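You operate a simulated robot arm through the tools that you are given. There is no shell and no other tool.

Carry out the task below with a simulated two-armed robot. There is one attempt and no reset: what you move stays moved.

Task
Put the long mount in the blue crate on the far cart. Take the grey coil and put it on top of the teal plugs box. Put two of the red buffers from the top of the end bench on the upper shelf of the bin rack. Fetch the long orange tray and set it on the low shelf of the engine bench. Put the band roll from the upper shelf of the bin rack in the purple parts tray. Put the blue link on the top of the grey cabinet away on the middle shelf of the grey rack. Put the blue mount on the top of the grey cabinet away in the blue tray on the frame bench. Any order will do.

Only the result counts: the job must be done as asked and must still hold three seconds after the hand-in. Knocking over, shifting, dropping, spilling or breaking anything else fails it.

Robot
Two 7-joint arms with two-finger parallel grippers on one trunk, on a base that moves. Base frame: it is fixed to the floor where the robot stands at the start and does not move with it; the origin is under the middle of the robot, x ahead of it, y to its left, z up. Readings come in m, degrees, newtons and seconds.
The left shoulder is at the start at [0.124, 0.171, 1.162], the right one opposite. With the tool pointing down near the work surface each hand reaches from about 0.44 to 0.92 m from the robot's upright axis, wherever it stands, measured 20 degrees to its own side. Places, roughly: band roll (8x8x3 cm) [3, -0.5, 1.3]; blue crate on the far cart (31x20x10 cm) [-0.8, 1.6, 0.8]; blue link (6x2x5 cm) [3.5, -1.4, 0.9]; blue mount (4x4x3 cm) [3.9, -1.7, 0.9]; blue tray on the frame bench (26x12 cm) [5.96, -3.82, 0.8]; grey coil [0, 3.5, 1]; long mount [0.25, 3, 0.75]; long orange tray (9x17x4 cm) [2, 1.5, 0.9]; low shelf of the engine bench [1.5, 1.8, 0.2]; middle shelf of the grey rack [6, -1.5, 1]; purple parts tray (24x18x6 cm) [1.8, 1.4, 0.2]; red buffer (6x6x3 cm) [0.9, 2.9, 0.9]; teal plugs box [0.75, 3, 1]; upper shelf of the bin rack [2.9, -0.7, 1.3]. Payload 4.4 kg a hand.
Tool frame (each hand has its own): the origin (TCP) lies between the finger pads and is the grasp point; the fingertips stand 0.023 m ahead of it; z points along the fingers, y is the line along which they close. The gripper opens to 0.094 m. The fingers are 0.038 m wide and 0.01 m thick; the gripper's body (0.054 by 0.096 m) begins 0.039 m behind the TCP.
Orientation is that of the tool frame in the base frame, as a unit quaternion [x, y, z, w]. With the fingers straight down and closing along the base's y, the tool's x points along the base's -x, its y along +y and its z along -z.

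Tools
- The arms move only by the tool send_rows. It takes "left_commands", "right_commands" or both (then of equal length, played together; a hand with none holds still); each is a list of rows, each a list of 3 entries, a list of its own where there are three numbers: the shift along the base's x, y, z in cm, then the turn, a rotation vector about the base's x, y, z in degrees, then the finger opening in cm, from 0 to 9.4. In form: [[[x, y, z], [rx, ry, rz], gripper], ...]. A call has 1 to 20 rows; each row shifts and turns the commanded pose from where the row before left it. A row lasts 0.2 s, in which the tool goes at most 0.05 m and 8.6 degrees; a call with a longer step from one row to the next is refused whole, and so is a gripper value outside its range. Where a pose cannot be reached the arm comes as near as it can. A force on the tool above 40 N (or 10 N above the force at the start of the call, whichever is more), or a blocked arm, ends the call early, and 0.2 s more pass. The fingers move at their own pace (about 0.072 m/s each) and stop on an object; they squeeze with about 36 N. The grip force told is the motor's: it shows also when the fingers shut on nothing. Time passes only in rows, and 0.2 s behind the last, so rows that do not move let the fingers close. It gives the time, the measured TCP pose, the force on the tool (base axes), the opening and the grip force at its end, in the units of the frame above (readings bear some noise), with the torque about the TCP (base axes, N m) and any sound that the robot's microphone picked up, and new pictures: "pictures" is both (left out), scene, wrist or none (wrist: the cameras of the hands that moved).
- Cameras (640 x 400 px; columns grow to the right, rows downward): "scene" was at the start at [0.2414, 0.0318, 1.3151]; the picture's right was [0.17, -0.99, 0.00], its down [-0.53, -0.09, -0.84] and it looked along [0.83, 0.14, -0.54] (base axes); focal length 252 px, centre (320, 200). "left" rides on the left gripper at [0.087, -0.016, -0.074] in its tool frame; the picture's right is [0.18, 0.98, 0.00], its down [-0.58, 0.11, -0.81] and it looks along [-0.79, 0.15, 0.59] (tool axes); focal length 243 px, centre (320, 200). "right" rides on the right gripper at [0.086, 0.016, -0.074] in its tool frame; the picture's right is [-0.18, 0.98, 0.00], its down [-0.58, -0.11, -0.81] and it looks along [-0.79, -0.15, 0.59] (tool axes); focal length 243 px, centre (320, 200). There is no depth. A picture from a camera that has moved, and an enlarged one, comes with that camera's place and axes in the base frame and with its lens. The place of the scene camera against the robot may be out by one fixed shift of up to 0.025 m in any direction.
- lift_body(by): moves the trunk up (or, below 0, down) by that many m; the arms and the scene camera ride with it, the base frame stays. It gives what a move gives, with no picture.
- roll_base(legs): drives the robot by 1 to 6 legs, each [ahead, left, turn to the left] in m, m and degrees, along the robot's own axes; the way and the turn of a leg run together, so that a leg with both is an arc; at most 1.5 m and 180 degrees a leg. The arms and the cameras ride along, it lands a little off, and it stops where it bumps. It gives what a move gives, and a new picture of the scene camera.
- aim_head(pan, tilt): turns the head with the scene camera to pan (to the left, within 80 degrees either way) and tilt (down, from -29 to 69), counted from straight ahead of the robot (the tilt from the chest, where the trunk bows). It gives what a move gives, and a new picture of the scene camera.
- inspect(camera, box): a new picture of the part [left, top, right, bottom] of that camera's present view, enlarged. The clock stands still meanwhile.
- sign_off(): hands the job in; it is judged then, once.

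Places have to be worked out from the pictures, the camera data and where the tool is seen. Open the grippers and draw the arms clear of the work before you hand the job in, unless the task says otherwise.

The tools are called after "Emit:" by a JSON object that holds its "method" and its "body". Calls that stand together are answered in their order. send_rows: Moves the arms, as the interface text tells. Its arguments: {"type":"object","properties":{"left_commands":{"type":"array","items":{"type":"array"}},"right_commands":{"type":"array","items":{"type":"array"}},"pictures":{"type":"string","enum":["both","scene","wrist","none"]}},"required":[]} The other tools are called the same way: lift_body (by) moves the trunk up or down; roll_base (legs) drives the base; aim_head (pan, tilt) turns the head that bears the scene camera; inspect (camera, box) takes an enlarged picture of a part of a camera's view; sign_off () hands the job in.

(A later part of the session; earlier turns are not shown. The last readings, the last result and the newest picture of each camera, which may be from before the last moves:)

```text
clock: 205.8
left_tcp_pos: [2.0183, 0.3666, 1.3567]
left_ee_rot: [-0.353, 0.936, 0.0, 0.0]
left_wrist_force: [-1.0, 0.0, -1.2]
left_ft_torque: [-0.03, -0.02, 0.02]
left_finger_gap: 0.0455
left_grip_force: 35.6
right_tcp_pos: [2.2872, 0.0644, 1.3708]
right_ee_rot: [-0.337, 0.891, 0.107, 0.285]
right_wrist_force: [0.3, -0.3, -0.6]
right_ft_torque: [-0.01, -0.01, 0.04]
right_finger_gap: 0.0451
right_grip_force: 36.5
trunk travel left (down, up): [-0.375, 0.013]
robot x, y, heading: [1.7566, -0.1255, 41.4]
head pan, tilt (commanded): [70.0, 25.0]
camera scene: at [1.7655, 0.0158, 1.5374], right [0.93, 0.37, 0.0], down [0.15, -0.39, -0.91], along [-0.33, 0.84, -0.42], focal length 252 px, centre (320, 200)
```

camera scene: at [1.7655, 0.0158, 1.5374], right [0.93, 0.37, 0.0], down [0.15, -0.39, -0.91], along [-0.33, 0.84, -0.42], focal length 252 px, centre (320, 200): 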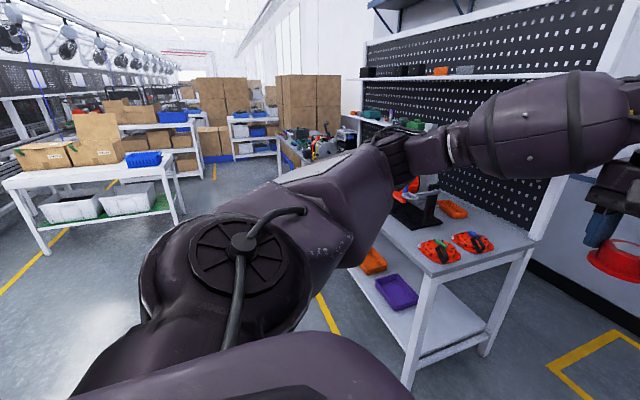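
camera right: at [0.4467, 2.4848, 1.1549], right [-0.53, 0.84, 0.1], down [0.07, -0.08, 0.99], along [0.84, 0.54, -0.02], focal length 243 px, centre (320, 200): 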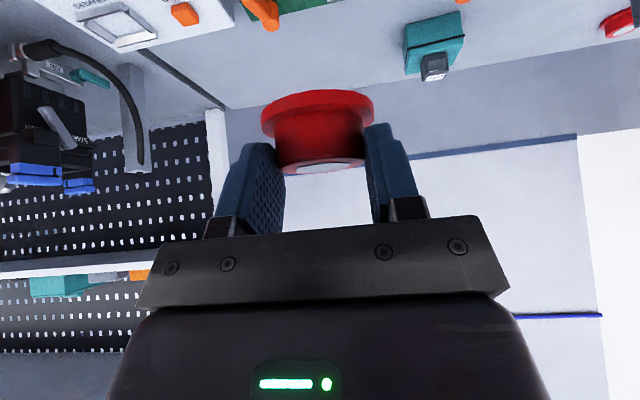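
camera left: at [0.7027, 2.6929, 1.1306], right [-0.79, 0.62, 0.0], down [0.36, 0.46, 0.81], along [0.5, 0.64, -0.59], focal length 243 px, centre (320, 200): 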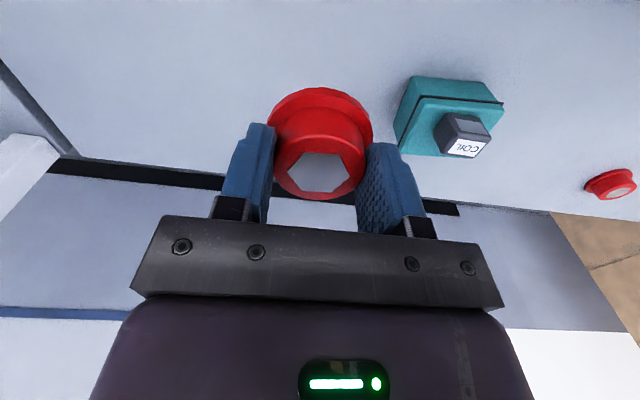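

The long orange tray is visible on the bench behind the stand. I check the way ahead before driving.

Emit:
{"method": "aim_head", "body": {"pan": -30, "tilt": 25}}

```text
clock: 207.6
left_tcp_pos: [2.0164, 0.3667, 1.3571]
left_ee_rot: [-0.353, 0.936, 0.001, 0.001]
left_wrist_force: [0.7, 0.2, -1.1]
left_ft_torque: [0.0, 0.02, 0.02]
left_finger_gap: 0.0454
left_grip_force: 36.5
right_tcp_pos: [2.2876, 0.0645, 1.3705]
right_ee_rot: [-0.337, 0.891, 0.107, 0.285]
right_wrist_force: [-0.3, 0.1, -0.2]
right_ft_torque: [-0.01, -0.02, 0.01]
right_finger_gap: 0.0447
right_grip_force: 35.8
trunk travel left (down, up): [-0.375, 0.013]
robot x, y, heading: [1.7563, -0.1221, 41.5]
head pan, tilt (commanded): [-30.0, 25.0]
camera scene: at [1.8896, -0.0517, 1.5374], right [0.2, -0.98, 0.0], down [-0.41, -0.08, -0.91], along [0.89, 0.18, -0.42], focal length 252 px, centre (320, 200)
```

scene: 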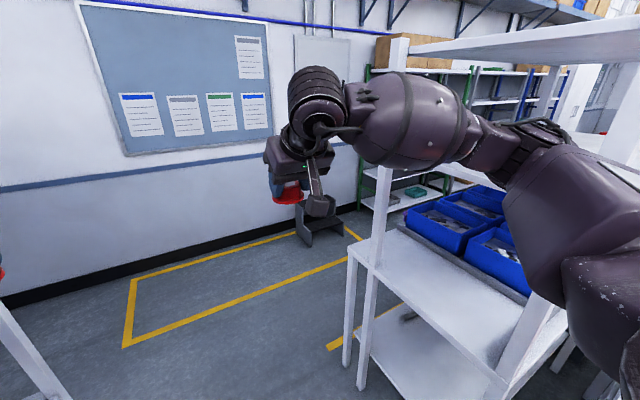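

The way is clear. I drive ahead 1.42 m into the space behind the rack, shifting slightly left.

Emit:
{"method": "roll_base", "body": {"legs": [[0.75, 0.04, 0], [0.67, 0, 0]]}}

Emit:
{"method": "aim_head", "body": {"pan": -75, "tilt": 25}}

```text
clock: 215.0
left_tcp_pos: [3.0521, 1.3392, 1.356]
left_ee_rot: [-0.354, 0.935, 0.001, 0.001]
left_wrist_force: [-0.3, 0.0, -0.3]
left_ft_torque: [-0.05, 0.0, 0.05]
left_finger_gap: 0.0452
left_grip_force: 35.8
right_tcp_pos: [3.322, 1.0372, 1.3693]
right_ee_rot: [-0.338, 0.891, 0.106, 0.285]
right_wrist_force: [0.8, 1.1, 0.0]
right_ft_torque: [0.01, 0.01, -0.02]
right_finger_gap: 0.0448
right_grip_force: 36.2
trunk travel left (down, up): [-0.375, 0.013]
robot x, y, heading: [2.7908, 0.85, 41.5]
head pan, tilt (commanded): [-30.0, 25.0]
camera scene: at [2.9233, 0.9207, 1.5373], right [0.2, -0.98, 0.0], down [-0.41, -0.08, -0.91], along [0.89, 0.18, -0.42], focal length 252 px, centre (320, 200)
```

scene: 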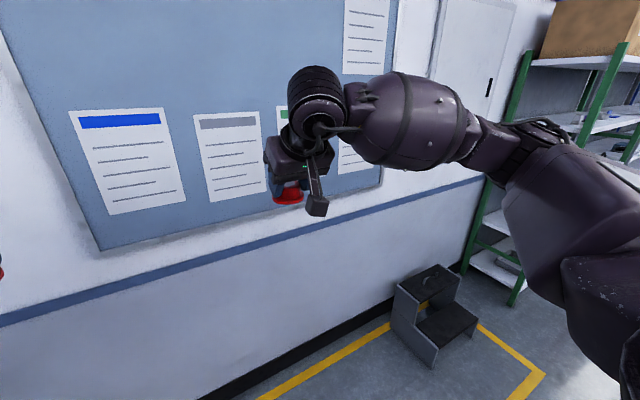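

```text
clock: 216.1
left_tcp_pos: [3.0505, 1.3386, 1.3553]
left_ee_rot: [-0.355, 0.935, 0.0, 0.001]
left_wrist_force: [1.2, -0.5, 0.4]
left_ft_torque: [0.0, -0.05, 0.03]
left_finger_gap: 0.0451
left_grip_force: 35.5
right_tcp_pos: [3.3209, 1.0382, 1.3714]
right_ee_rot: [-0.337, 0.891, 0.106, 0.285]
right_wrist_force: [0.5, -0.4, -1.4]
right_ft_torque: [0.02, 0.02, -0.02]
right_finger_gap: 0.0449
right_grip_force: 36.3
trunk travel left (down, up): [-0.375, 0.013]
robot x, y, heading: [2.7908, 0.8452, 41.2]
head pan, tilt (commanded): [-75.0, 25.0]
camera scene: at [2.9096, 0.8513, 1.5374], right [-0.55, -0.83, 0.0], down [-0.35, 0.23, -0.91], along [0.76, -0.5, -0.42], focal length 252 px, centre (320, 200)
```

scene: 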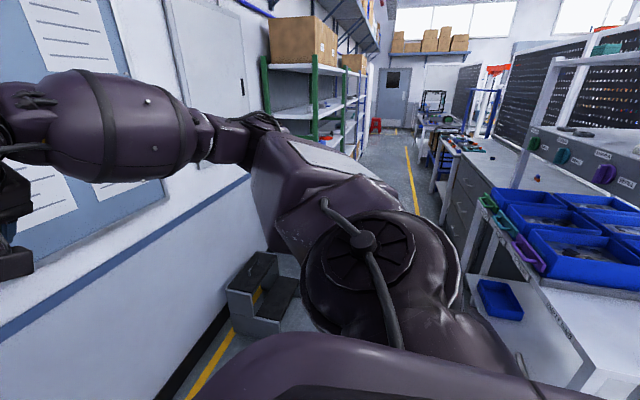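

The corridor along the wall is free. I move 0.1 m toward the wall and turn right 180° to face the rack's open long side.

Emit:
{"method": "roll_base", "body": {"legs": [[0.1, 0, 0], [0, 0, -90], [0, 0, -90]]}}

Emit:
{"method": "aim_head", "body": {"pan": 25, "tilt": 20}}

```text
clock: 224.8
left_tcp_pos: [2.6142, 0.4155, 1.3558]
left_ee_rot: [0.931, 0.365, -0.001, 0.001]
left_wrist_force: [-0.2, -0.1, -0.4]
left_ft_torque: [-0.02, -0.01, 0.0]
left_finger_gap: 0.0454
left_grip_force: 35.8
right_tcp_pos: [2.3372, 0.7121, 1.3706]
right_ee_rot: [0.887, 0.348, -0.283, 0.11]
right_wrist_force: [-0.3, 0.1, -0.8]
right_ft_torque: [0.0, -0.02, -0.02]
right_finger_gap: 0.0451
right_grip_force: 35.6
trunk travel left (down, up): [-0.375, 0.013]
robot x, y, heading: [2.8618, 0.9127, -137.2]
head pan, tilt (commanded): [-75.0, 25.0]
camera scene: at [2.7449, 0.9406, 1.5374], right [0.53, 0.85, 0.0], down [0.36, -0.22, -0.91], along [-0.77, 0.48, -0.42], focal length 252 px, centre (320, 200)
```

scene: 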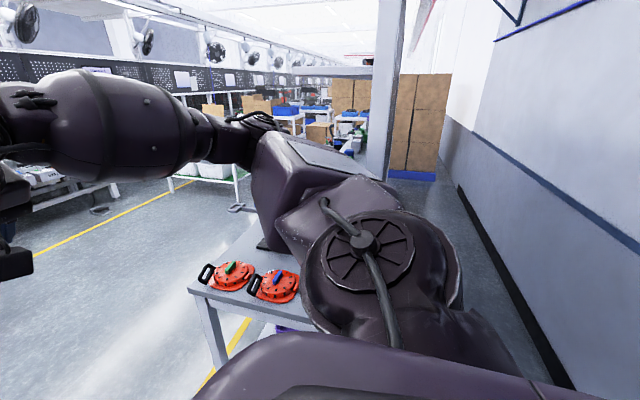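

```text
clock: 226.6
left_tcp_pos: [2.6149, 0.4161, 1.3561]
left_ee_rot: [0.931, 0.365, 0.0, 0.001]
left_wrist_force: [-0.2, 0.4, -0.6]
left_ft_torque: [-0.03, 0.01, 0.01]
left_finger_gap: 0.0455
left_grip_force: 36.1
right_tcp_pos: [2.3379, 0.7114, 1.3702]
right_ee_rot: [0.886, 0.349, -0.284, 0.11]
right_wrist_force: [0.0, 0.1, -0.5]
right_ft_torque: [-0.01, -0.01, 0.02]
right_finger_gap: 0.0451
right_grip_force: 36.3
trunk travel left (down, up): [-0.375, 0.013]
robot x, y, heading: [2.8586, 0.9144, -136.9]
head pan, tilt (commanded): [25.0, 20.0]
camera scene: at [2.7879, 0.8053, 1.5455], right [-0.93, 0.38, 0.0], down [0.13, 0.32, -0.94], along [-0.35, -0.87, -0.34], focal length 252 px, centre (320, 200)
```

scene: 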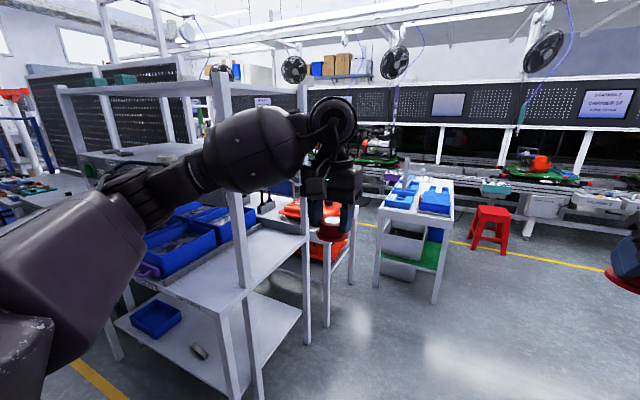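

I now slide left along the rack's long side to get opposite the band roll.

Emit:
{"method": "roll_base", "body": {"legs": [[-0.03, 0.6, -1.8], [0, 0.42, 0]]}}

Emit:
{"method": "aim_head", "body": {"pan": 0, "tilt": 25}}

```text
clock: 236.2
left_tcp_pos: [3.3048, -0.3235, 1.3563]
left_ee_rot: [0.936, 0.352, -0.001, 0.0]
left_wrist_force: [-0.7, 0.1, -0.4]
left_ft_torque: [0.01, -0.02, 0.02]
left_finger_gap: 0.0453
left_grip_force: 36.1
right_tcp_pos: [3.0366, -0.0191, 1.3709]
right_ee_rot: [0.892, 0.335, -0.285, 0.106]
right_wrist_force: [0.2, 0.4, -1.4]
right_ft_torque: [0.0, 0.0, 0.02]
right_finger_gap: 0.045
right_grip_force: 36.0
trunk travel left (down, up): [-0.375, 0.013]
robot x, y, heading: [3.5659, 0.1649, -138.6]
head pan, tilt (commanded): [25.0, 20.0]
camera scene: at [3.4888, 0.0617, 1.5455], right [-0.92, 0.4, 0.0], down [0.14, 0.31, -0.94], along [-0.38, -0.86, -0.34], focal length 252 px, centre (320, 200)
```

scene: 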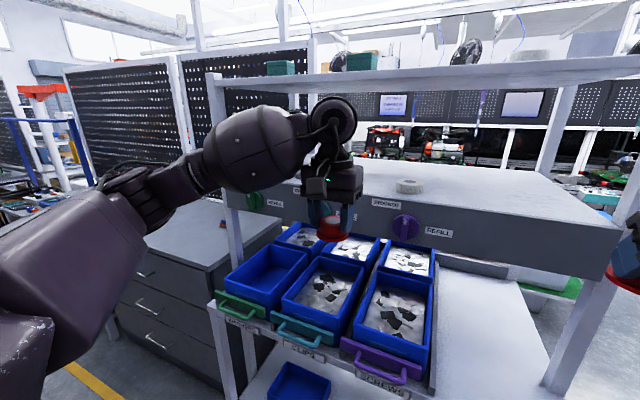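

```text
clock: 237.1
left_tcp_pos: [3.305, -0.3229, 1.3541]
left_ee_rot: [0.936, 0.352, 0.0, 0.0]
left_wrist_force: [0.4, 0.6, -1.1]
left_ft_torque: [-0.02, -0.02, -0.02]
left_finger_gap: 0.0451
left_grip_force: 35.6
right_tcp_pos: [3.0364, -0.0192, 1.3699]
right_ee_rot: [0.892, 0.336, -0.285, 0.105]
right_wrist_force: [-0.7, -0.2, -0.7]
right_ft_torque: [0.0, 0.0, 0.02]
right_finger_gap: 0.0448
right_grip_force: 36.2
trunk travel left (down, up): [-0.375, 0.013]
robot x, y, heading: [3.569, 0.1653, -138.6]
head pan, tilt (commanded): [0.0, 25.0]
camera scene: at [3.457, 0.0862, 1.5374], right [-0.66, 0.75, 0.0], down [0.32, 0.28, -0.91], along [-0.68, -0.6, -0.42], focal length 252 px, centre (320, 200)
```

scene: 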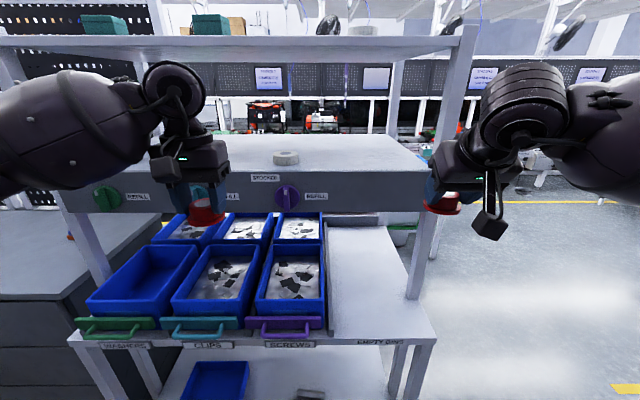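

The rack is right ahead: the band roll lies in the middle of the upper shelf near [2.965, -0.462]. I zoom in to judge shelf heights and the free space.

Emit:
{"method": "inspect", "body": {"camera": "scene", "box": [200, 20, 440, 220]}}

Emit:
{"method": "inspect", "body": {"camera": "left", "box": [0, 0, 640, 400]}}

Emit:
{"method": "inspect", "body": {"camera": "right", "box": [0, 0, 640, 400]}}

```text
2.00 times, centred on (320, 120) of scene
camera zoom: at [3.457, 0.0862, 1.5374], right [-0.66, 0.75, 0.0], down [0.32, 0.28, -0.91], along [-0.68, -0.6, -0.42], focal length 505 px, centre (320, 360)
```

zoom: 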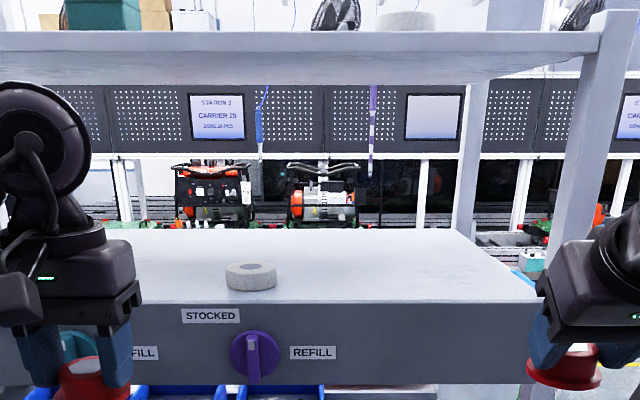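

```text
1.00 times, centred on (320, 200) of left (not enlarged: the box is as wide or as high as the picture)
camera zoom: at [3.3594, -0.253, 1.4298], right [0.79, -0.62, 0.0], down [-0.37, -0.46, 0.81], along [-0.5, -0.63, -0.59], focal length 243 px, centre (320, 200)
```

zoom: 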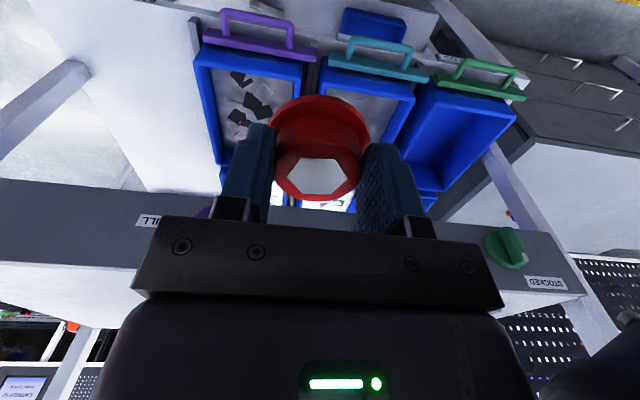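

```text
1.00 times, centred on (320, 200) of right (not enlarged: the box is as wide or as high as the picture)
camera zoom: at [3.1335, 0.0426, 1.3823], right [0.53, -0.84, 0.1], down [-0.08, 0.08, 0.99], along [-0.84, -0.54, -0.02], focal length 243 px, centre (320, 200)
```

zoom: 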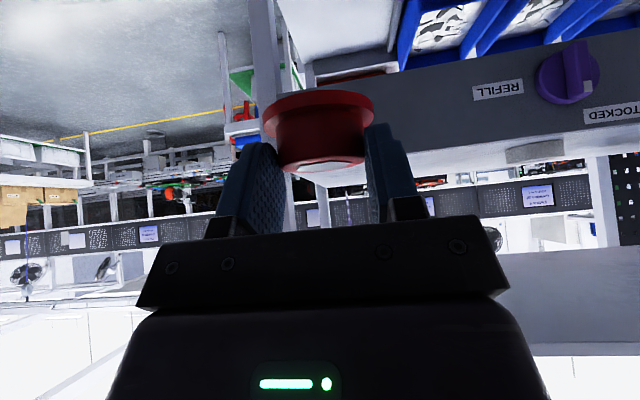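

Shelf top is at about z 1.318, its front edge at room n≈2.04, the shelf above at about 1.59. I place buffer A (right hand) to the right of the band roll: raise a little, shift inward, then reach in.

Emit:
{"method": "send_rows", "body": {"right_commands": [[[0, 0, 1.8], [0, 0, 0], 0], [[2.6, -3.0, 0], [0, 0, 0], 0], [[2.2, -2.4, 0], [0, 0, 0], 0], [[-3.0, -2.6, 0], [0, 0, 0], 0], [[-3.0, -2.6, 0], [0, 0, 0], 0], [[-3.0, -2.6, 0], [0, 0, 0], 0], [[-3.0, -2.6, 0], [0, 0, 0], 0], [[-3.0, -2.6, 0], [0, 0, 0], 0]], "pictures": "both"}}

```text
clock: 238.9
left_tcp_pos: [3.3035, -0.3239, 1.3561]
left_ee_rot: [0.936, 0.352, 0.0, -0.001]
left_wrist_force: [0.4, -0.8, -1.4]
left_ft_torque: [0.02, -0.01, -0.02]
left_finger_gap: 0.0455
left_grip_force: 36.9
right_tcp_pos: [2.9341, -0.2054, 1.3869]
right_ee_rot: [0.892, 0.335, -0.285, 0.105]
right_wrist_force: [0.2, -0.1, -0.3]
right_ft_torque: [0.0, 0.01, 0.0]
right_finger_gap: 0.0449
right_grip_force: 36.5
trunk travel left (down, up): [-0.375, 0.013]
robot x, y, heading: [3.5668, 0.1709, -138.9]
head pan, tilt (commanded): [0.0, 25.0]
camera scene: at [3.4566, 0.085, 1.5372], right [-0.66, 0.75, 0.0], down [0.32, 0.28, -0.91], along [-0.68, -0.6, -0.42], focal length 252 px, centre (320, 200)
camera right: at [3.0309, -0.1437, 1.3986], right [0.53, -0.84, 0.1], down [-0.08, 0.07, 0.99], along [-0.84, -0.54, -0.02], focal length 243 px, centre (320, 200)
```

scene: 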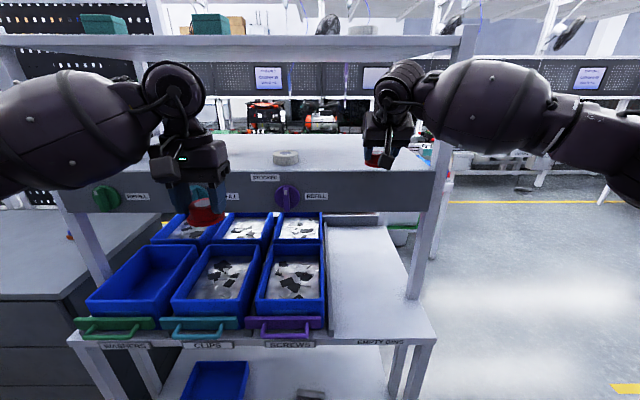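
right: 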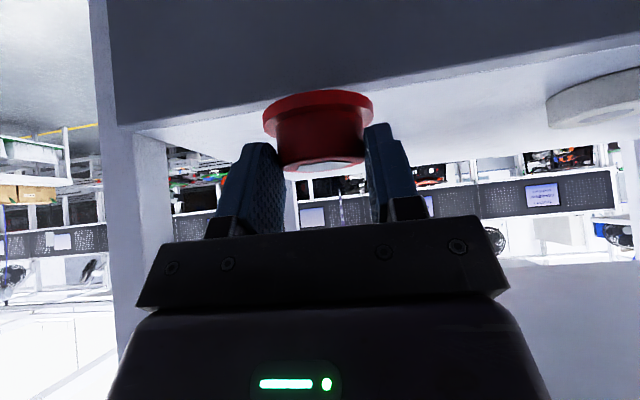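

The hand passes well over the fascia. I reach in a further 12 cm.

Emit:
{"method": "send_rows", "body": {"right_commands": [[[-2.95, -2.6, 0], [0, 0, 0], 0], [[-2.95, -2.6, 0], [0, 0, 0], 0], [[-2.95, -2.6, 0], [0, 0, 0], 0], [[0, 0, -1], [0, 0, 0], 0], [[0, 0, -0.8], [0, 0, 0], 0]], "pictures": "both"}}

Emit:
{"method": "inspect", "body": {"camera": "scene", "box": [240, 40, 480, 190]}}

```text
clock: 240.1
left_tcp_pos: [3.3044, -0.3231, 1.3552]
left_ee_rot: [0.936, 0.352, 0.0, 0.001]
left_wrist_force: [-0.4, 0.5, -0.9]
left_ft_torque: [0.01, 0.03, -0.01]
left_finger_gap: 0.0454
left_grip_force: 35.9
right_tcp_pos: [2.8466, -0.2829, 1.3704]
right_ee_rot: [0.891, 0.336, -0.285, 0.107]
right_wrist_force: [0.1, 0.1, 0.0]
right_ft_torque: [0.02, -0.03, -0.02]
right_finger_gap: 0.045
right_grip_force: 35.8
trunk travel left (down, up): [-0.375, 0.013]
robot x, y, heading: [3.5709, 0.1673, -138.8]
head pan, tilt (commanded): [0.0, 25.0]
camera scene: at [3.4569, 0.0856, 1.5373], right [-0.66, 0.75, 0.0], down [0.32, 0.28, -0.91], along [-0.68, -0.6, -0.42], focal length 252 px, centre (320, 200)
camera right: at [2.943, -0.2201, 1.3817], right [0.53, -0.84, 0.1], down [-0.08, 0.08, 0.99], along [-0.84, -0.54, -0.02], focal length 243 px, centre (320, 200)
```

scene: 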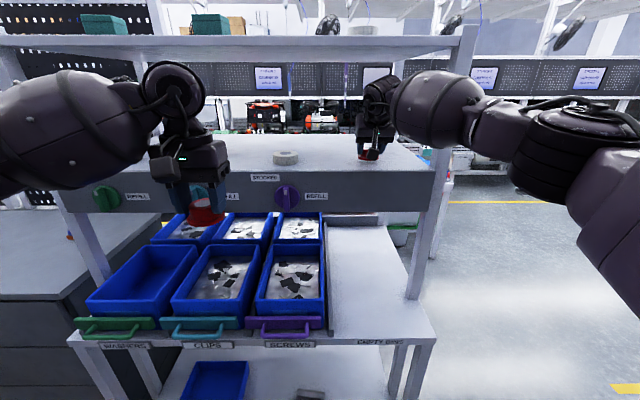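
right: 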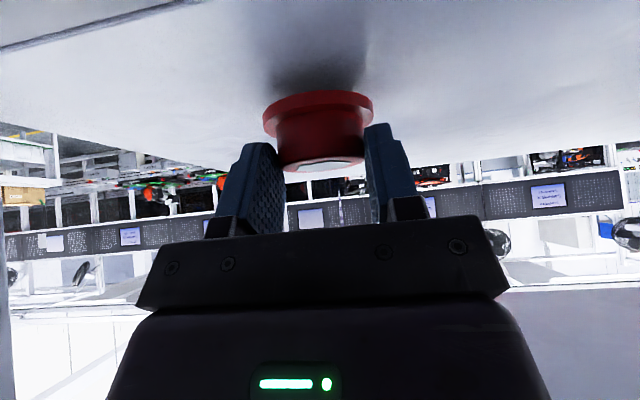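

```text
2.67 times, centred on (360, 115) of scene
camera zoom: at [3.4569, 0.0856, 1.5373], right [-0.66, 0.75, 0.0], down [0.32, 0.28, -0.91], along [-0.68, -0.6, -0.42], focal length 673 px, centre (213, 427)
```

zoom: 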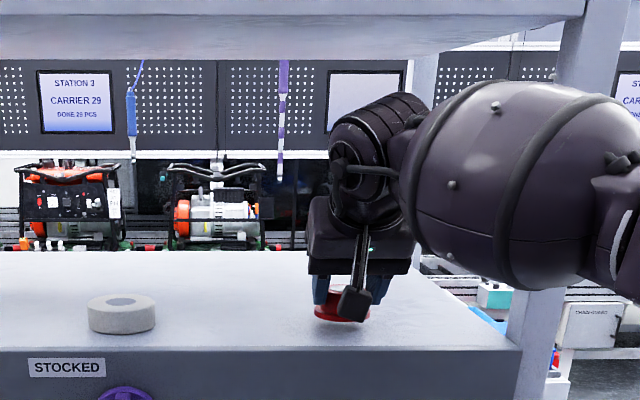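

The buffer hovers close above the shelf. I lower in 2 mm steps until it touches.

Emit:
{"method": "send_rows", "body": {"right_commands": [[[0, 0, -0.4], [0, 0, 0], 0], [[0, 0, -0.3], [0, 0, 0], 0], [[0, 0, -0.2], [0, 0, 0], 0], [[0, 0, -0.2], [0, 0, 0], 0], [[0, 0, -0.2], [0, 0, 0], 0]], "pictures": "none"}}

```text
clock: 241.3
left_tcp_pos: [3.3043, -0.3228, 1.3559]
left_ee_rot: [0.936, 0.352, -0.001, 0.0]
left_wrist_force: [-0.1, 0.2, -0.6]
left_ft_torque: [0.01, -0.02, 0.0]
left_finger_gap: 0.0457
left_grip_force: 35.7
right_tcp_pos: [2.8446, -0.2814, 1.359]
right_ee_rot: [0.891, 0.335, -0.286, 0.107]
right_wrist_force: [-0.1, 0.2, 3.0]
right_ft_torque: [-0.04, 0.17, 0.05]
right_finger_gap: 0.045
right_grip_force: 36.6
trunk travel left (down, up): [-0.375, 0.013]
robot x, y, heading: [3.5694, 0.1701, -139.0]
head pan, tilt (commanded): [0.0, 25.0]
```

It touches (3 N). I open the fingers and draw the hand back along its own axis, then straight out.

Emit:
{"method": "send_rows", "body": {"right_commands": [[[0, 0, -0.1], [0, 0, 0], 0], [[0, 0, 0], [0, 0, 0], 5], [[0, 0, 0], [0, 0, 0], 6.5], [[0, 0, 0], [0, 0, 0], 7.5], [[0, 0, 0], [0, 0, 0], 7.5], [[0.6, 0.5, 1], [0, 0, 0], 7.5], [[1.2, 1, 1.5], [0, 0, 0], 7.5], [[3, 2.6, 0.5], [0, 0, 0], 7.5], [[3, 2.6, 0], [0, 0, 0], 7.5], [[3, 2.6, 0], [0, 0, 0], 7.5], [[3, 2.6, 0], [0, 0, 0], 7.5], [[3, 2.6, 0], [0, 0, 0], 7.5], [[3, 2.6, 0], [0, 0, 0], 7.5], [[3, 2.6, 0], [0, 0, 0], 7.5]], "pictures": "both"}}

Emit:
{"method": "inspect", "body": {"camera": "scene", "box": [240, 100, 440, 225]}}

```text
clock: 244.3
left_tcp_pos: [3.3052, -0.3215, 1.3559]
left_ee_rot: [0.936, 0.352, 0.0, 0.0]
left_wrist_force: [0.7, 0.2, -0.9]
left_ft_torque: [-0.01, -0.05, 0.01]
left_finger_gap: 0.0454
left_grip_force: 35.9
right_tcp_pos: [3.075, -0.0834, 1.3867]
right_ee_rot: [0.892, 0.335, -0.285, 0.106]
right_wrist_force: [-0.6, 0.1, 0.1]
right_ft_torque: [-0.01, -0.01, -0.05]
right_finger_gap: 0.0748
right_grip_force: 0.0
trunk travel left (down, up): [-0.375, 0.013]
robot x, y, heading: [3.5739, 0.1658, -138.6]
head pan, tilt (commanded): [0.0, 25.0]
camera scene: at [3.4576, 0.087, 1.5375], right [-0.66, 0.75, 0.0], down [0.32, 0.28, -0.91], along [-0.68, -0.6, -0.42], focal length 252 px, centre (320, 200)
camera right: at [3.1727, -0.0213, 1.3979], right [0.53, -0.84, 0.1], down [-0.07, 0.08, 0.99], along [-0.84, -0.54, -0.02], focal length 243 px, centre (320, 200)
```

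scene: 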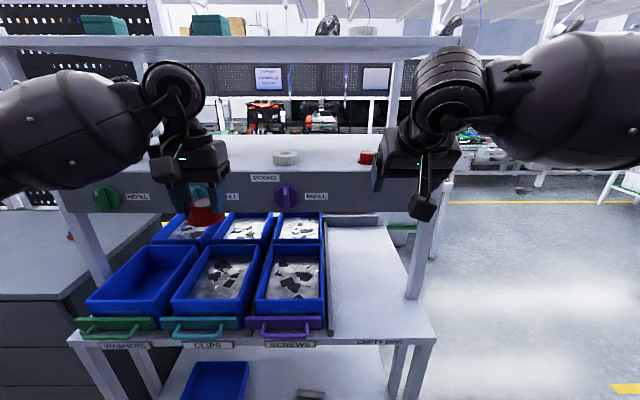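
right: 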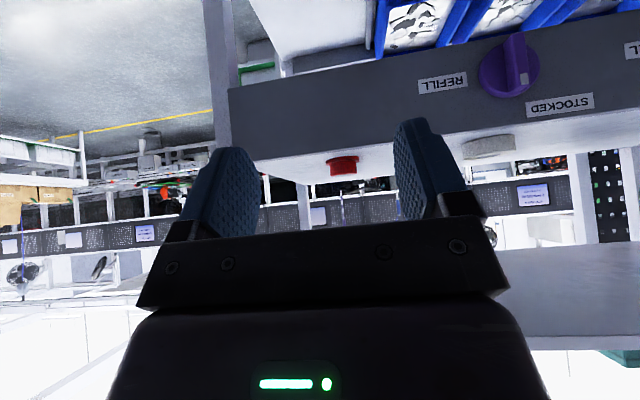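

```text
3.20 times, centred on (340, 162) of scene
camera zoom: at [3.4576, 0.087, 1.5375], right [-0.66, 0.75, 0.0], down [0.32, 0.28, -0.91], along [-0.68, -0.6, -0.42], focal length 808 px, centre (256, 320)
```

zoom: 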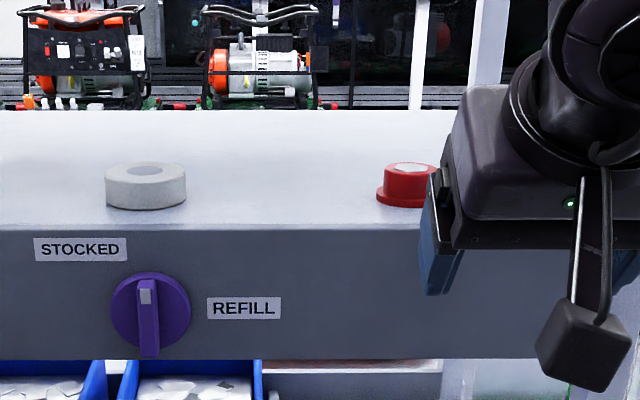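

Buffer A stands upright on the shelf. Now buffer B with the left hand: I raise slightly and approach half-way, to check the clearance of the wrist under the shelf above.

Emit:
{"method": "send_rows", "body": {"left_commands": [[[0, 0, 1.6], [0, 0, 0], 0], [[-3.0, -2.6, 0], [0, 0, 0], 0], [[-3.0, -2.6, 0], [0, 0, 0], 0], [[-3.0, -2.6, 0], [0, 0, 0], 0], [[-2.0, -1.8, 0], [0, 0, 0], 0]], "pictures": "both"}}

Emit:
{"method": "inspect", "body": {"camera": "scene", "box": [80, 20, 320, 220]}}

```text
clock: 245.5
left_tcp_pos: [3.1934, -0.4182, 1.3731]
left_ee_rot: [0.936, 0.351, 0.0, 0.001]
left_wrist_force: [1.7, -0.1, -0.9]
left_ft_torque: [0.01, 0.0, -0.03]
left_finger_gap: 0.0455
left_grip_force: 36.0
right_tcp_pos: [3.0743, -0.0836, 1.3869]
right_ee_rot: [0.892, 0.335, -0.285, 0.106]
right_wrist_force: [-0.7, 1.1, 0.0]
right_ft_torque: [0.03, 0.01, 0.02]
right_finger_gap: 0.0751
right_grip_force: 0.0
trunk travel left (down, up): [-0.375, 0.013]
robot x, y, heading: [3.5651, 0.1659, -138.9]
head pan, tilt (commanded): [0.0, 25.0]
camera scene: at [3.4564, 0.0863, 1.5373], right [-0.66, 0.75, 0.0], down [0.32, 0.28, -0.91], along [-0.68, -0.6, -0.42], focal length 252 px, centre (320, 200)
camera left: at [3.2489, -0.3488, 1.4458], right [0.79, -0.62, 0.0], down [-0.37, -0.46, 0.81], along [-0.5, -0.63, -0.59], focal length 243 px, centre (320, 200)
```

scene: 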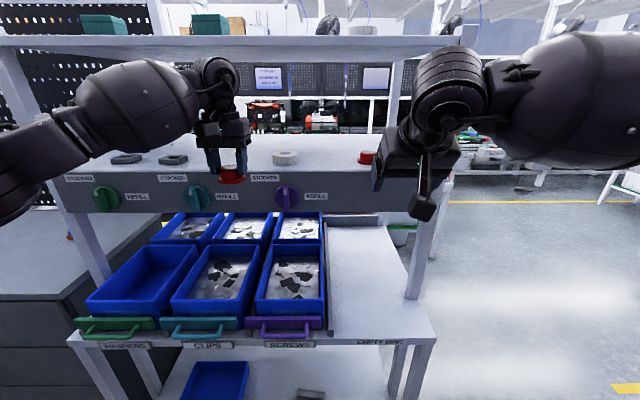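
left: 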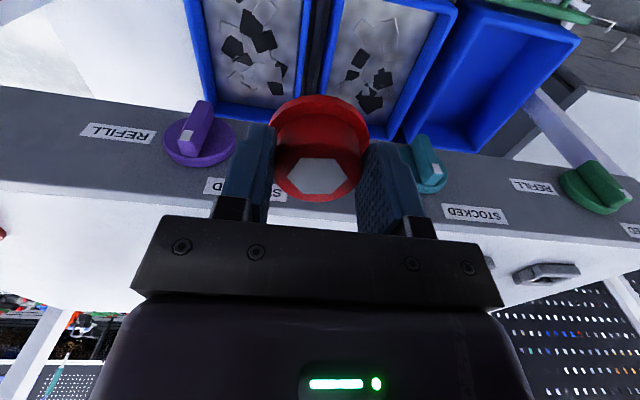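

```text
2.00 times, centred on (200, 120) of scene
camera zoom: at [3.4564, 0.0863, 1.5373], right [-0.66, 0.75, 0.0], down [0.32, 0.28, -0.91], along [-0.68, -0.6, -0.42], focal length 505 px, centre (560, 360)
```

zoom: 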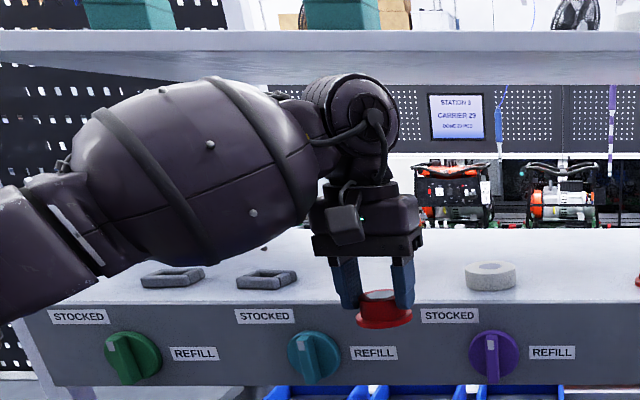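

Two dark gaskets lie to the left, the band roll to the right; the spot between is free, and the wrist clears the upper shelf by about 3 cm. I go on in.

Emit:
{"method": "send_rows", "body": {"left_commands": [[[-3.05, -2.67, 0], [0, 0, 0], 0], [[-3.05, -2.67, 0], [0, 0, 0], 0], [[-3.05, -2.67, 0], [0, 0, 0], 0], [[-3.05, -2.67, 0], [0, 0, 0], 0], [[0, 0, -0.5], [0, 0, 0], 0]], "pictures": "both"}}

Emit:
{"method": "inspect", "body": {"camera": "scene", "box": [120, 20, 360, 220]}}

```text
clock: 246.7
left_tcp_pos: [3.1098, -0.4928, 1.3652]
left_ee_rot: [0.936, 0.351, 0.0, 0.001]
left_wrist_force: [-0.8, 0.2, 0.0]
left_ft_torque: [0.0, -0.02, -0.04]
left_finger_gap: 0.0454
left_grip_force: 36.5
left hand out of reach, approached as far as the arm can: row 3, 4
right_tcp_pos: [3.0729, -0.0831, 1.3855]
right_ee_rot: [0.892, 0.335, -0.285, 0.107]
right_wrist_force: [-0.4, 0.2, 0.1]
right_ft_torque: [-0.05, -0.02, 0.01]
right_finger_gap: 0.075
right_grip_force: 0.1
trunk travel left (down, up): [-0.375, 0.013]
robot x, y, heading: [3.5712, 0.1665, -138.9]
head pan, tilt (commanded): [0.0, 25.0]
camera scene: at [3.4552, 0.0882, 1.5373], right [-0.66, 0.75, 0.0], down [0.32, 0.28, -0.91], along [-0.68, -0.6, -0.42], focal length 252 px, centre (320, 200)
camera left: at [3.1642, -0.4232, 1.4389], right [0.78, -0.62, 0.0], down [-0.37, -0.46, 0.81], along [-0.5, -0.63, -0.59], focal length 243 px, centre (320, 200)
```

scene: 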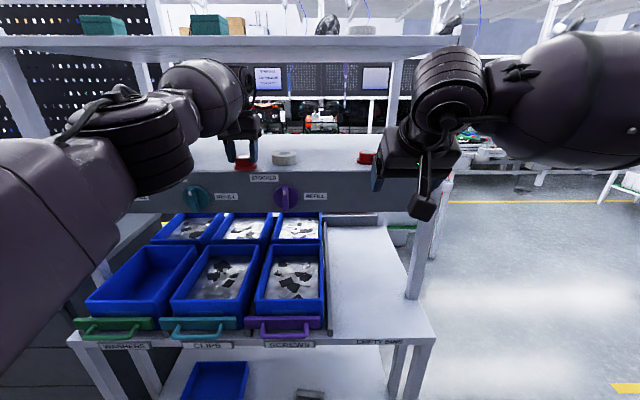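
left: 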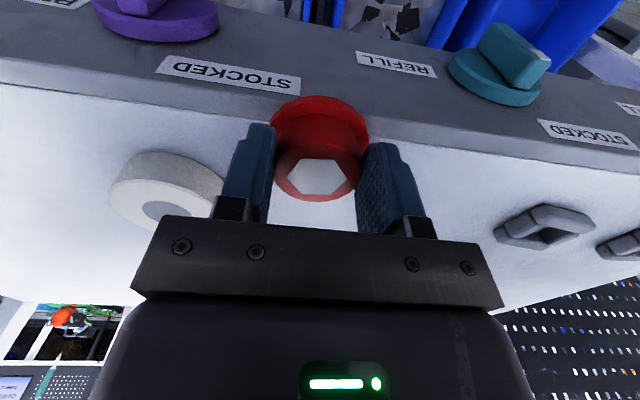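

```text
2.00 times, centred on (240, 120) of scene
camera zoom: at [3.4552, 0.0882, 1.5373], right [-0.66, 0.75, 0.0], down [0.32, 0.28, -0.91], along [-0.68, -0.6, -0.42], focal length 505 px, centre (480, 360)
```

zoom: 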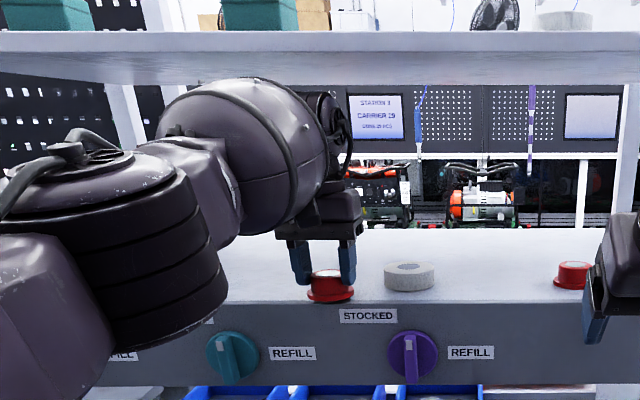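

The arm is at its limit 5 cm short. I raise 4 mm and roll the base forward 6 cm to bring the buffer over the shelf.

Emit:
{"method": "send_rows", "body": {"left_commands": [[[0, 0, 0.4], [0, 0, 0], 0]], "pictures": "none"}}

Emit:
{"method": "roll_base", "body": {"legs": [[0.06, 0, 0]]}}

Emit:
{"method": "inspect", "body": {"camera": "scene", "box": [120, 20, 360, 220]}}

Emit:
{"method": "inspect", "body": {"camera": "left", "box": [0, 0, 640, 400]}}

```text
clock: 247.1
left_tcp_pos: [3.1123, -0.4961, 1.3686]
left_ee_rot: [0.936, 0.352, -0.001, 0.0]
left_wrist_force: [0.1, 0.5, -0.8]
left_ft_torque: [-0.04, 0.05, 0.01]
left_finger_gap: 0.0456
left_grip_force: 35.8
right_tcp_pos: [3.0751, -0.0845, 1.3859]
right_ee_rot: [0.892, 0.335, -0.285, 0.105]
right_wrist_force: [-0.1, 0.1, 0.4]
right_ft_torque: [0.03, 0.0, 0.01]
right_finger_gap: 0.0748
right_grip_force: 0.1
trunk travel left (down, up): [-0.375, 0.013]
robot x, y, heading: [3.5689, 0.1659, -138.6]
head pan, tilt (commanded): [0.0, 25.0]
```

```text
clock: 248.1
left_tcp_pos: [3.0654, -0.5346, 1.3674]
left_ee_rot: [0.936, 0.352, 0.0, 0.0]
left_wrist_force: [-0.6, -0.8, -1.4]
left_ft_torque: [0.03, 0.01, -0.01]
left_finger_gap: 0.0453
left_grip_force: 36.2
right_tcp_pos: [3.0279, -0.1242, 1.3846]
right_ee_rot: [0.892, 0.336, -0.284, 0.106]
right_wrist_force: [-1.4, -0.2, 0.2]
right_ft_torque: [-0.03, 0.0, -0.01]
right_finger_gap: 0.0751
right_grip_force: 0.0
trunk travel left (down, up): [-0.375, 0.013]
robot x, y, heading: [3.5223, 0.1279, -138.7]
head pan, tilt (commanded): [0.0, 25.0]
camera scene: at [3.4109, 0.0462, 1.5372], right [-0.66, 0.75, 0.0], down [0.32, 0.28, -0.91], along [-0.68, -0.6, -0.42], focal length 252 px, centre (320, 200)
```

scene: 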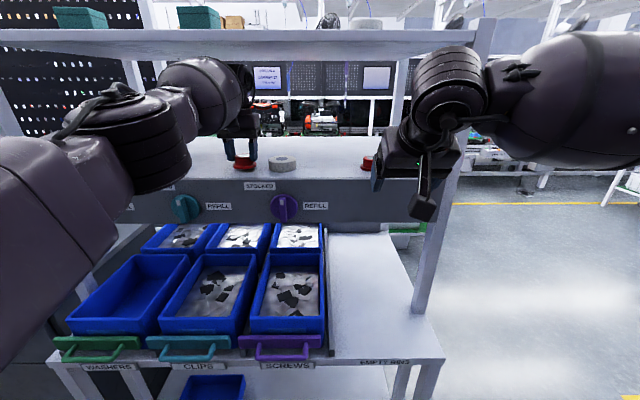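

```text
2.00 times, centred on (240, 120) of scene
camera zoom: at [3.4109, 0.0462, 1.5372], right [-0.66, 0.75, 0.0], down [0.32, 0.28, -0.91], along [-0.68, -0.6, -0.42], focal length 505 px, centre (480, 360)
```

zoom: 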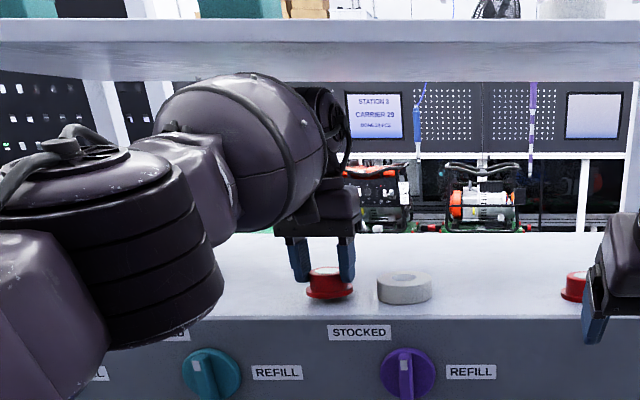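

```text
1.00 times, centred on (320, 200) of left (not enlarged: the box is as wide or as high as the picture)
camera zoom: at [3.1205, -0.465, 1.4416], right [0.79, -0.62, 0.0], down [-0.37, -0.46, 0.81], along [-0.5, -0.63, -0.59], focal length 243 px, centre (320, 200)
```

zoom: 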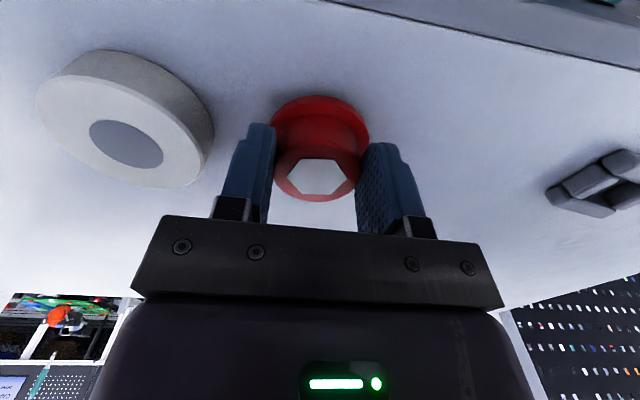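

The buffer is now over the shelf, with 3 cm to the roll. I lower it in small steps to contact.

Emit:
{"method": "send_rows", "body": {"left_commands": [[[0, 0, -0.3], [0, 0, 0], 0], [[0, 0, -0.3], [0, 0, 0], 0], [[0, 0, -0.2], [0, 0, 0], 0], [[0, 0, -0.2], [0, 0, 0], 0]], "pictures": "none"}}

```text
clock: 249.1
left_tcp_pos: [3.0667, -0.5336, 1.36]
left_ee_rot: [0.936, 0.352, -0.002, 0.0]
left_wrist_force: [-1.3, 0.1, 1.6]
left_ft_torque: [-0.06, 0.07, -0.04]
left_finger_gap: 0.0452
left_grip_force: 36.1
right_tcp_pos: [3.0304, -0.1227, 1.3871]
right_ee_rot: [0.892, 0.335, -0.285, 0.106]
right_wrist_force: [0.8, -0.2, -0.2]
right_ft_torque: [0.02, -0.03, -0.01]
right_finger_gap: 0.0748
right_grip_force: 0.1
trunk travel left (down, up): [-0.375, 0.013]
robot x, y, heading: [3.5247, 0.1275, -139.0]
head pan, tilt (commanded): [0.0, 25.0]
```

It has made contact. I open the fingers to 6 cm and pull straight back out.

Emit:
{"method": "send_rows", "body": {"left_commands": [[[0, 0, -0.1], [0, 0, 0], 0], [[0, 0, 0], [0, 0, 0], 5.2], [[0, 0, 0], [0, 0, 0], 6.0], [[0, 0, 0], [0, 0, 0], 6.0], [[0, 0, 0.5], [0, 0, 0], 6.0], [[1.5, 1.3, 0.3], [0, 0, 0], 6.0], [[3, 2.6, 0], [0, 0, 0], 6.0], [[3, 2.6, 0], [0, 0, 0], 6.0], [[3, 2.6, 0], [0, 0, 0], 6.0], [[3, 2.6, 0], [0, 0, 0], 6.0], [[3, 2.6, 0], [0, 0, 0], 6.0]], "pictures": "both"}}

Emit:
{"method": "inspect", "body": {"camera": "scene", "box": [160, 60, 400, 220]}}

```text
clock: 251.5
left_tcp_pos: [3.2334, -0.3894, 1.3663]
left_ee_rot: [0.936, 0.352, -0.001, 0.001]
left_wrist_force: [-0.1, 0.4, 0.3]
left_ft_torque: [-0.02, 0.02, -0.01]
left_finger_gap: 0.0598
left_grip_force: 0.0
right_tcp_pos: [3.0322, -0.1227, 1.3857]
right_ee_rot: [0.892, 0.335, -0.285, 0.105]
right_wrist_force: [0.5, -0.2, 1.0]
right_ft_torque: [0.03, 0.02, -0.03]
right_finger_gap: 0.0749
right_grip_force: 0.1
trunk travel left (down, up): [-0.375, 0.013]
robot x, y, heading: [3.5229, 0.1263, -138.6]
head pan, tilt (commanded): [0.0, 25.0]
camera scene: at [3.4137, 0.0475, 1.5375], right [-0.66, 0.75, 0.0], down [0.32, 0.28, -0.91], along [-0.68, -0.6, -0.42], focal length 252 px, centre (320, 200)
camera left: at [3.2891, -0.3205, 1.4398], right [0.79, -0.62, 0.0], down [-0.36, -0.46, 0.81], along [-0.5, -0.64, -0.59], focal length 243 px, centre (320, 200)
```

scene: 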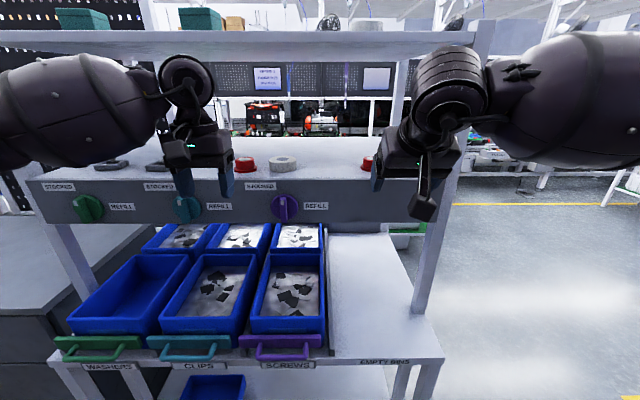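
left: 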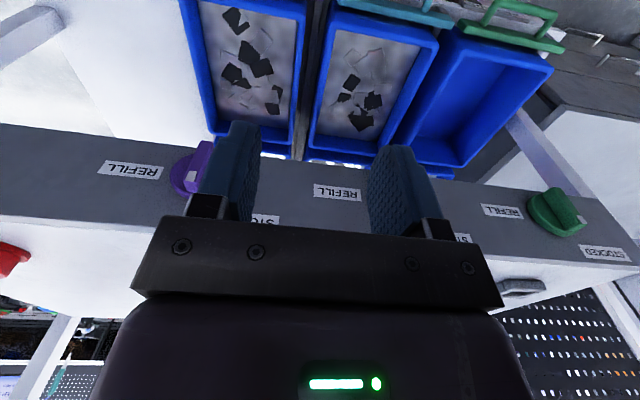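

```text
2.50 times, centred on (280, 140) of scene
camera zoom: at [3.4137, 0.0475, 1.5375], right [-0.66, 0.75, 0.0], down [0.32, 0.28, -0.91], along [-0.68, -0.6, -0.42], focal length 631 px, centre (420, 350)
```

zoom: 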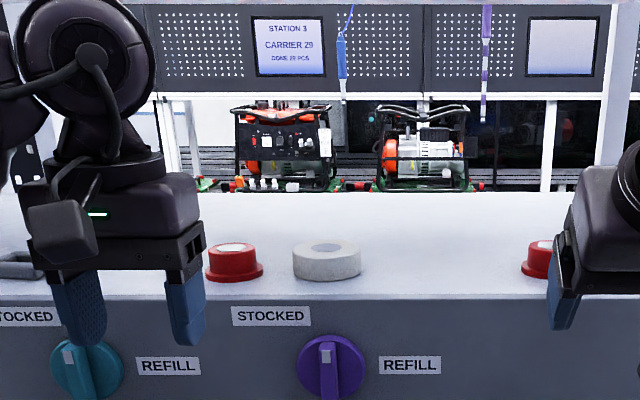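

Both buffers stand on the upper shelf. Next, the band roll with the left hand: I tilt that hand back 20°, open it fully, and shift sideways in front of the roll.

Emit:
{"method": "send_rows", "body": {"left_commands": [[[-2.1, 2.4, 0.3], [-4.4, 5.0, 0], 9.4], [[-2.1, 2.4, 0.3], [-4.4, 5.0, 0], 9.4], [[-2.1, 2.4, 0], [-4.4, 5.0, 0], 9.4], [[0, 0, 0], [0, 0, 0], 9.4]], "pictures": "both"}}

```text
clock: 252.5
left_tcp_pos: [3.1695, -0.3197, 1.3723]
left_ee_rot: [0.922, 0.345, -0.164, 0.06]
left_wrist_force: [0.4, -0.6, 0.0]
left_ft_torque: [0.03, 0.01, 0.01]
left_finger_gap: 0.094
left_grip_force: 0.0
right_tcp_pos: [3.0304, -0.1239, 1.3861]
right_ee_rot: [0.892, 0.335, -0.286, 0.106]
right_wrist_force: [0.4, -0.4, 0.0]
right_ft_torque: [0.04, -0.02, 0.0]
right_finger_gap: 0.0751
right_grip_force: 0.0
trunk travel left (down, up): [-0.375, 0.013]
robot x, y, heading: [3.5276, 0.1283, -138.7]
head pan, tilt (commanded): [0.0, 25.0]
camera scene: at [3.4131, 0.0466, 1.5374], right [-0.66, 0.75, 0.0], down [0.32, 0.28, -0.91], along [-0.68, -0.6, -0.42], focal length 252 px, centre (320, 200)
camera left: at [3.2404, -0.236, 1.4112], right [0.78, -0.63, -0.06], down [-0.13, -0.26, 0.96], along [-0.61, -0.74, -0.28], focal length 243 px, centre (320, 200)
```

scene: 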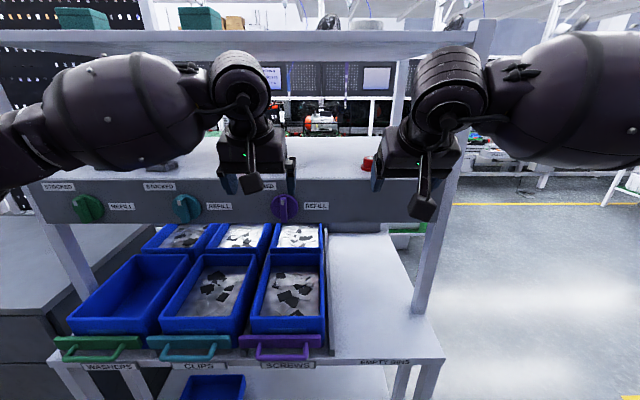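
left: 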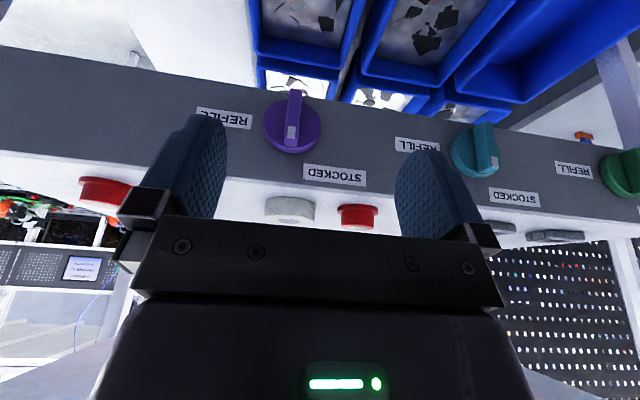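

The roll and buffer B are seen side by side. I zoom in the wrist view to align precisely.

Emit:
{"method": "inspect", "body": {"camera": "left", "box": [220, 150, 420, 275]}}

```text
3.20 times, centred on (320, 212) of left
camera zoom: at [3.2404, -0.236, 1.4112], right [0.78, -0.63, -0.06], down [-0.13, -0.26, 0.96], along [-0.61, -0.74, -0.28], focal length 776 px, centre (320, 160)
```

zoom: 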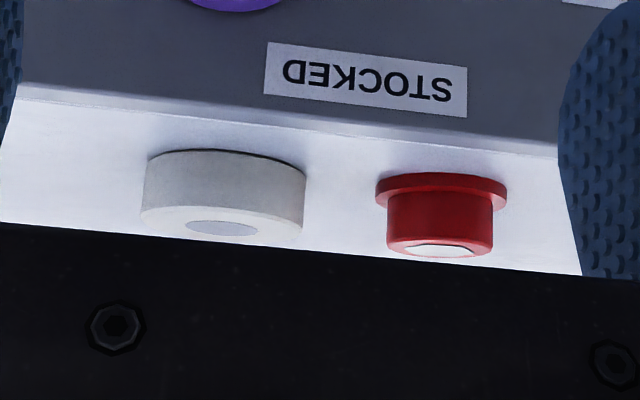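

Refined: roll centre at room n≈1.946, u≈2.326, about 7.1 cm wide, with a good 3 cm gap to buffer B. I raise 1.1 cm and reach in over it.

Emit:
{"method": "send_rows", "body": {"left_commands": [[[-0.1, 0.15, 1.1], [0, 0, 0], 9.4], [[-2.8, -2.45, 0], [0, 0, 0], 9.4], [[-2.8, -2.45, 0], [0, 0, 0], 9.4], [[-2.8, -2.45, 0], [0, 0, 0], 9.4], [[-2.8, -2.45, 0], [0, 0, 0], 9.4], [[-2.8, -2.45, 0], [0, 0, 0], 9.4], [[-2.4, -2.1, 0], [0, 0, 0], 9.4]], "pictures": "both"}}

Emit:
{"method": "inspect", "body": {"camera": "scene", "box": [160, 20, 400, 220]}}

```text
clock: 254.1
left_tcp_pos: [3.0035, -0.461, 1.3819]
left_ee_rot: [0.922, 0.345, -0.162, 0.061]
left_wrist_force: [-0.8, -0.3, -0.2]
left_ft_torque: [-0.06, -0.04, -0.04]
left_finger_gap: 0.0937
left_grip_force: 0.1
right_tcp_pos: [3.029, -0.1227, 1.3857]
right_ee_rot: [0.892, 0.334, -0.285, 0.106]
right_wrist_force: [-0.3, 0.2, -0.3]
right_ft_torque: [-0.05, 0.0, 0.0]
right_finger_gap: 0.0752
right_grip_force: 0.0
trunk travel left (down, up): [-0.375, 0.013]
robot x, y, heading: [3.5202, 0.1261, -138.7]
head pan, tilt (commanded): [0.0, 25.0]
camera scene: at [3.411, 0.0477, 1.5373], right [-0.66, 0.75, 0.0], down [0.32, 0.28, -0.91], along [-0.68, -0.6, -0.42], focal length 252 px, centre (320, 200)
camera left: at [3.073, -0.3773, 1.4222], right [0.78, -0.63, -0.06], down [-0.13, -0.26, 0.96], along [-0.61, -0.74, -0.28], focal length 243 px, centre (320, 200)
```

scene: 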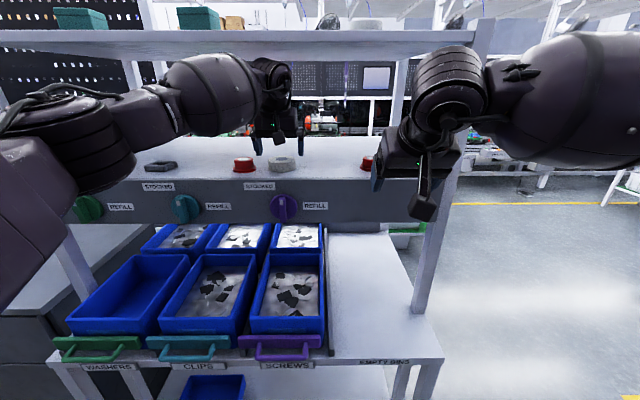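
left: 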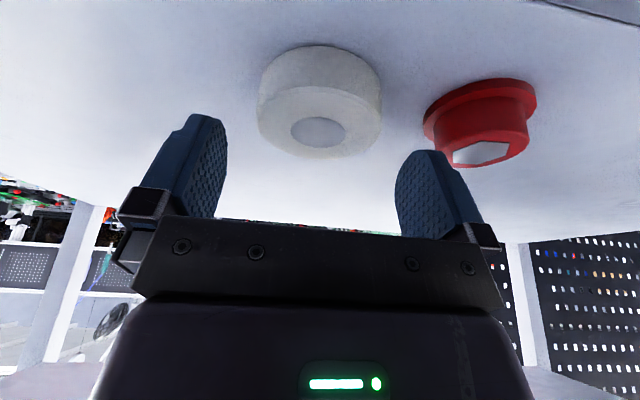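

```text
2.00 times, centred on (280, 120) of scene
camera zoom: at [3.411, 0.0477, 1.5373], right [-0.66, 0.75, 0.0], down [0.32, 0.28, -0.91], along [-0.68, -0.6, -0.42], focal length 505 px, centre (400, 360)
```

zoom: 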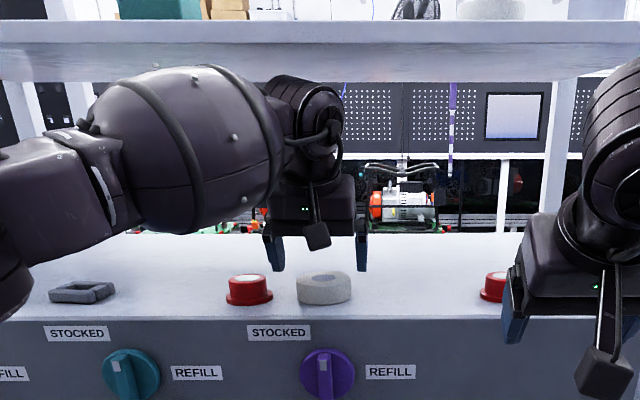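

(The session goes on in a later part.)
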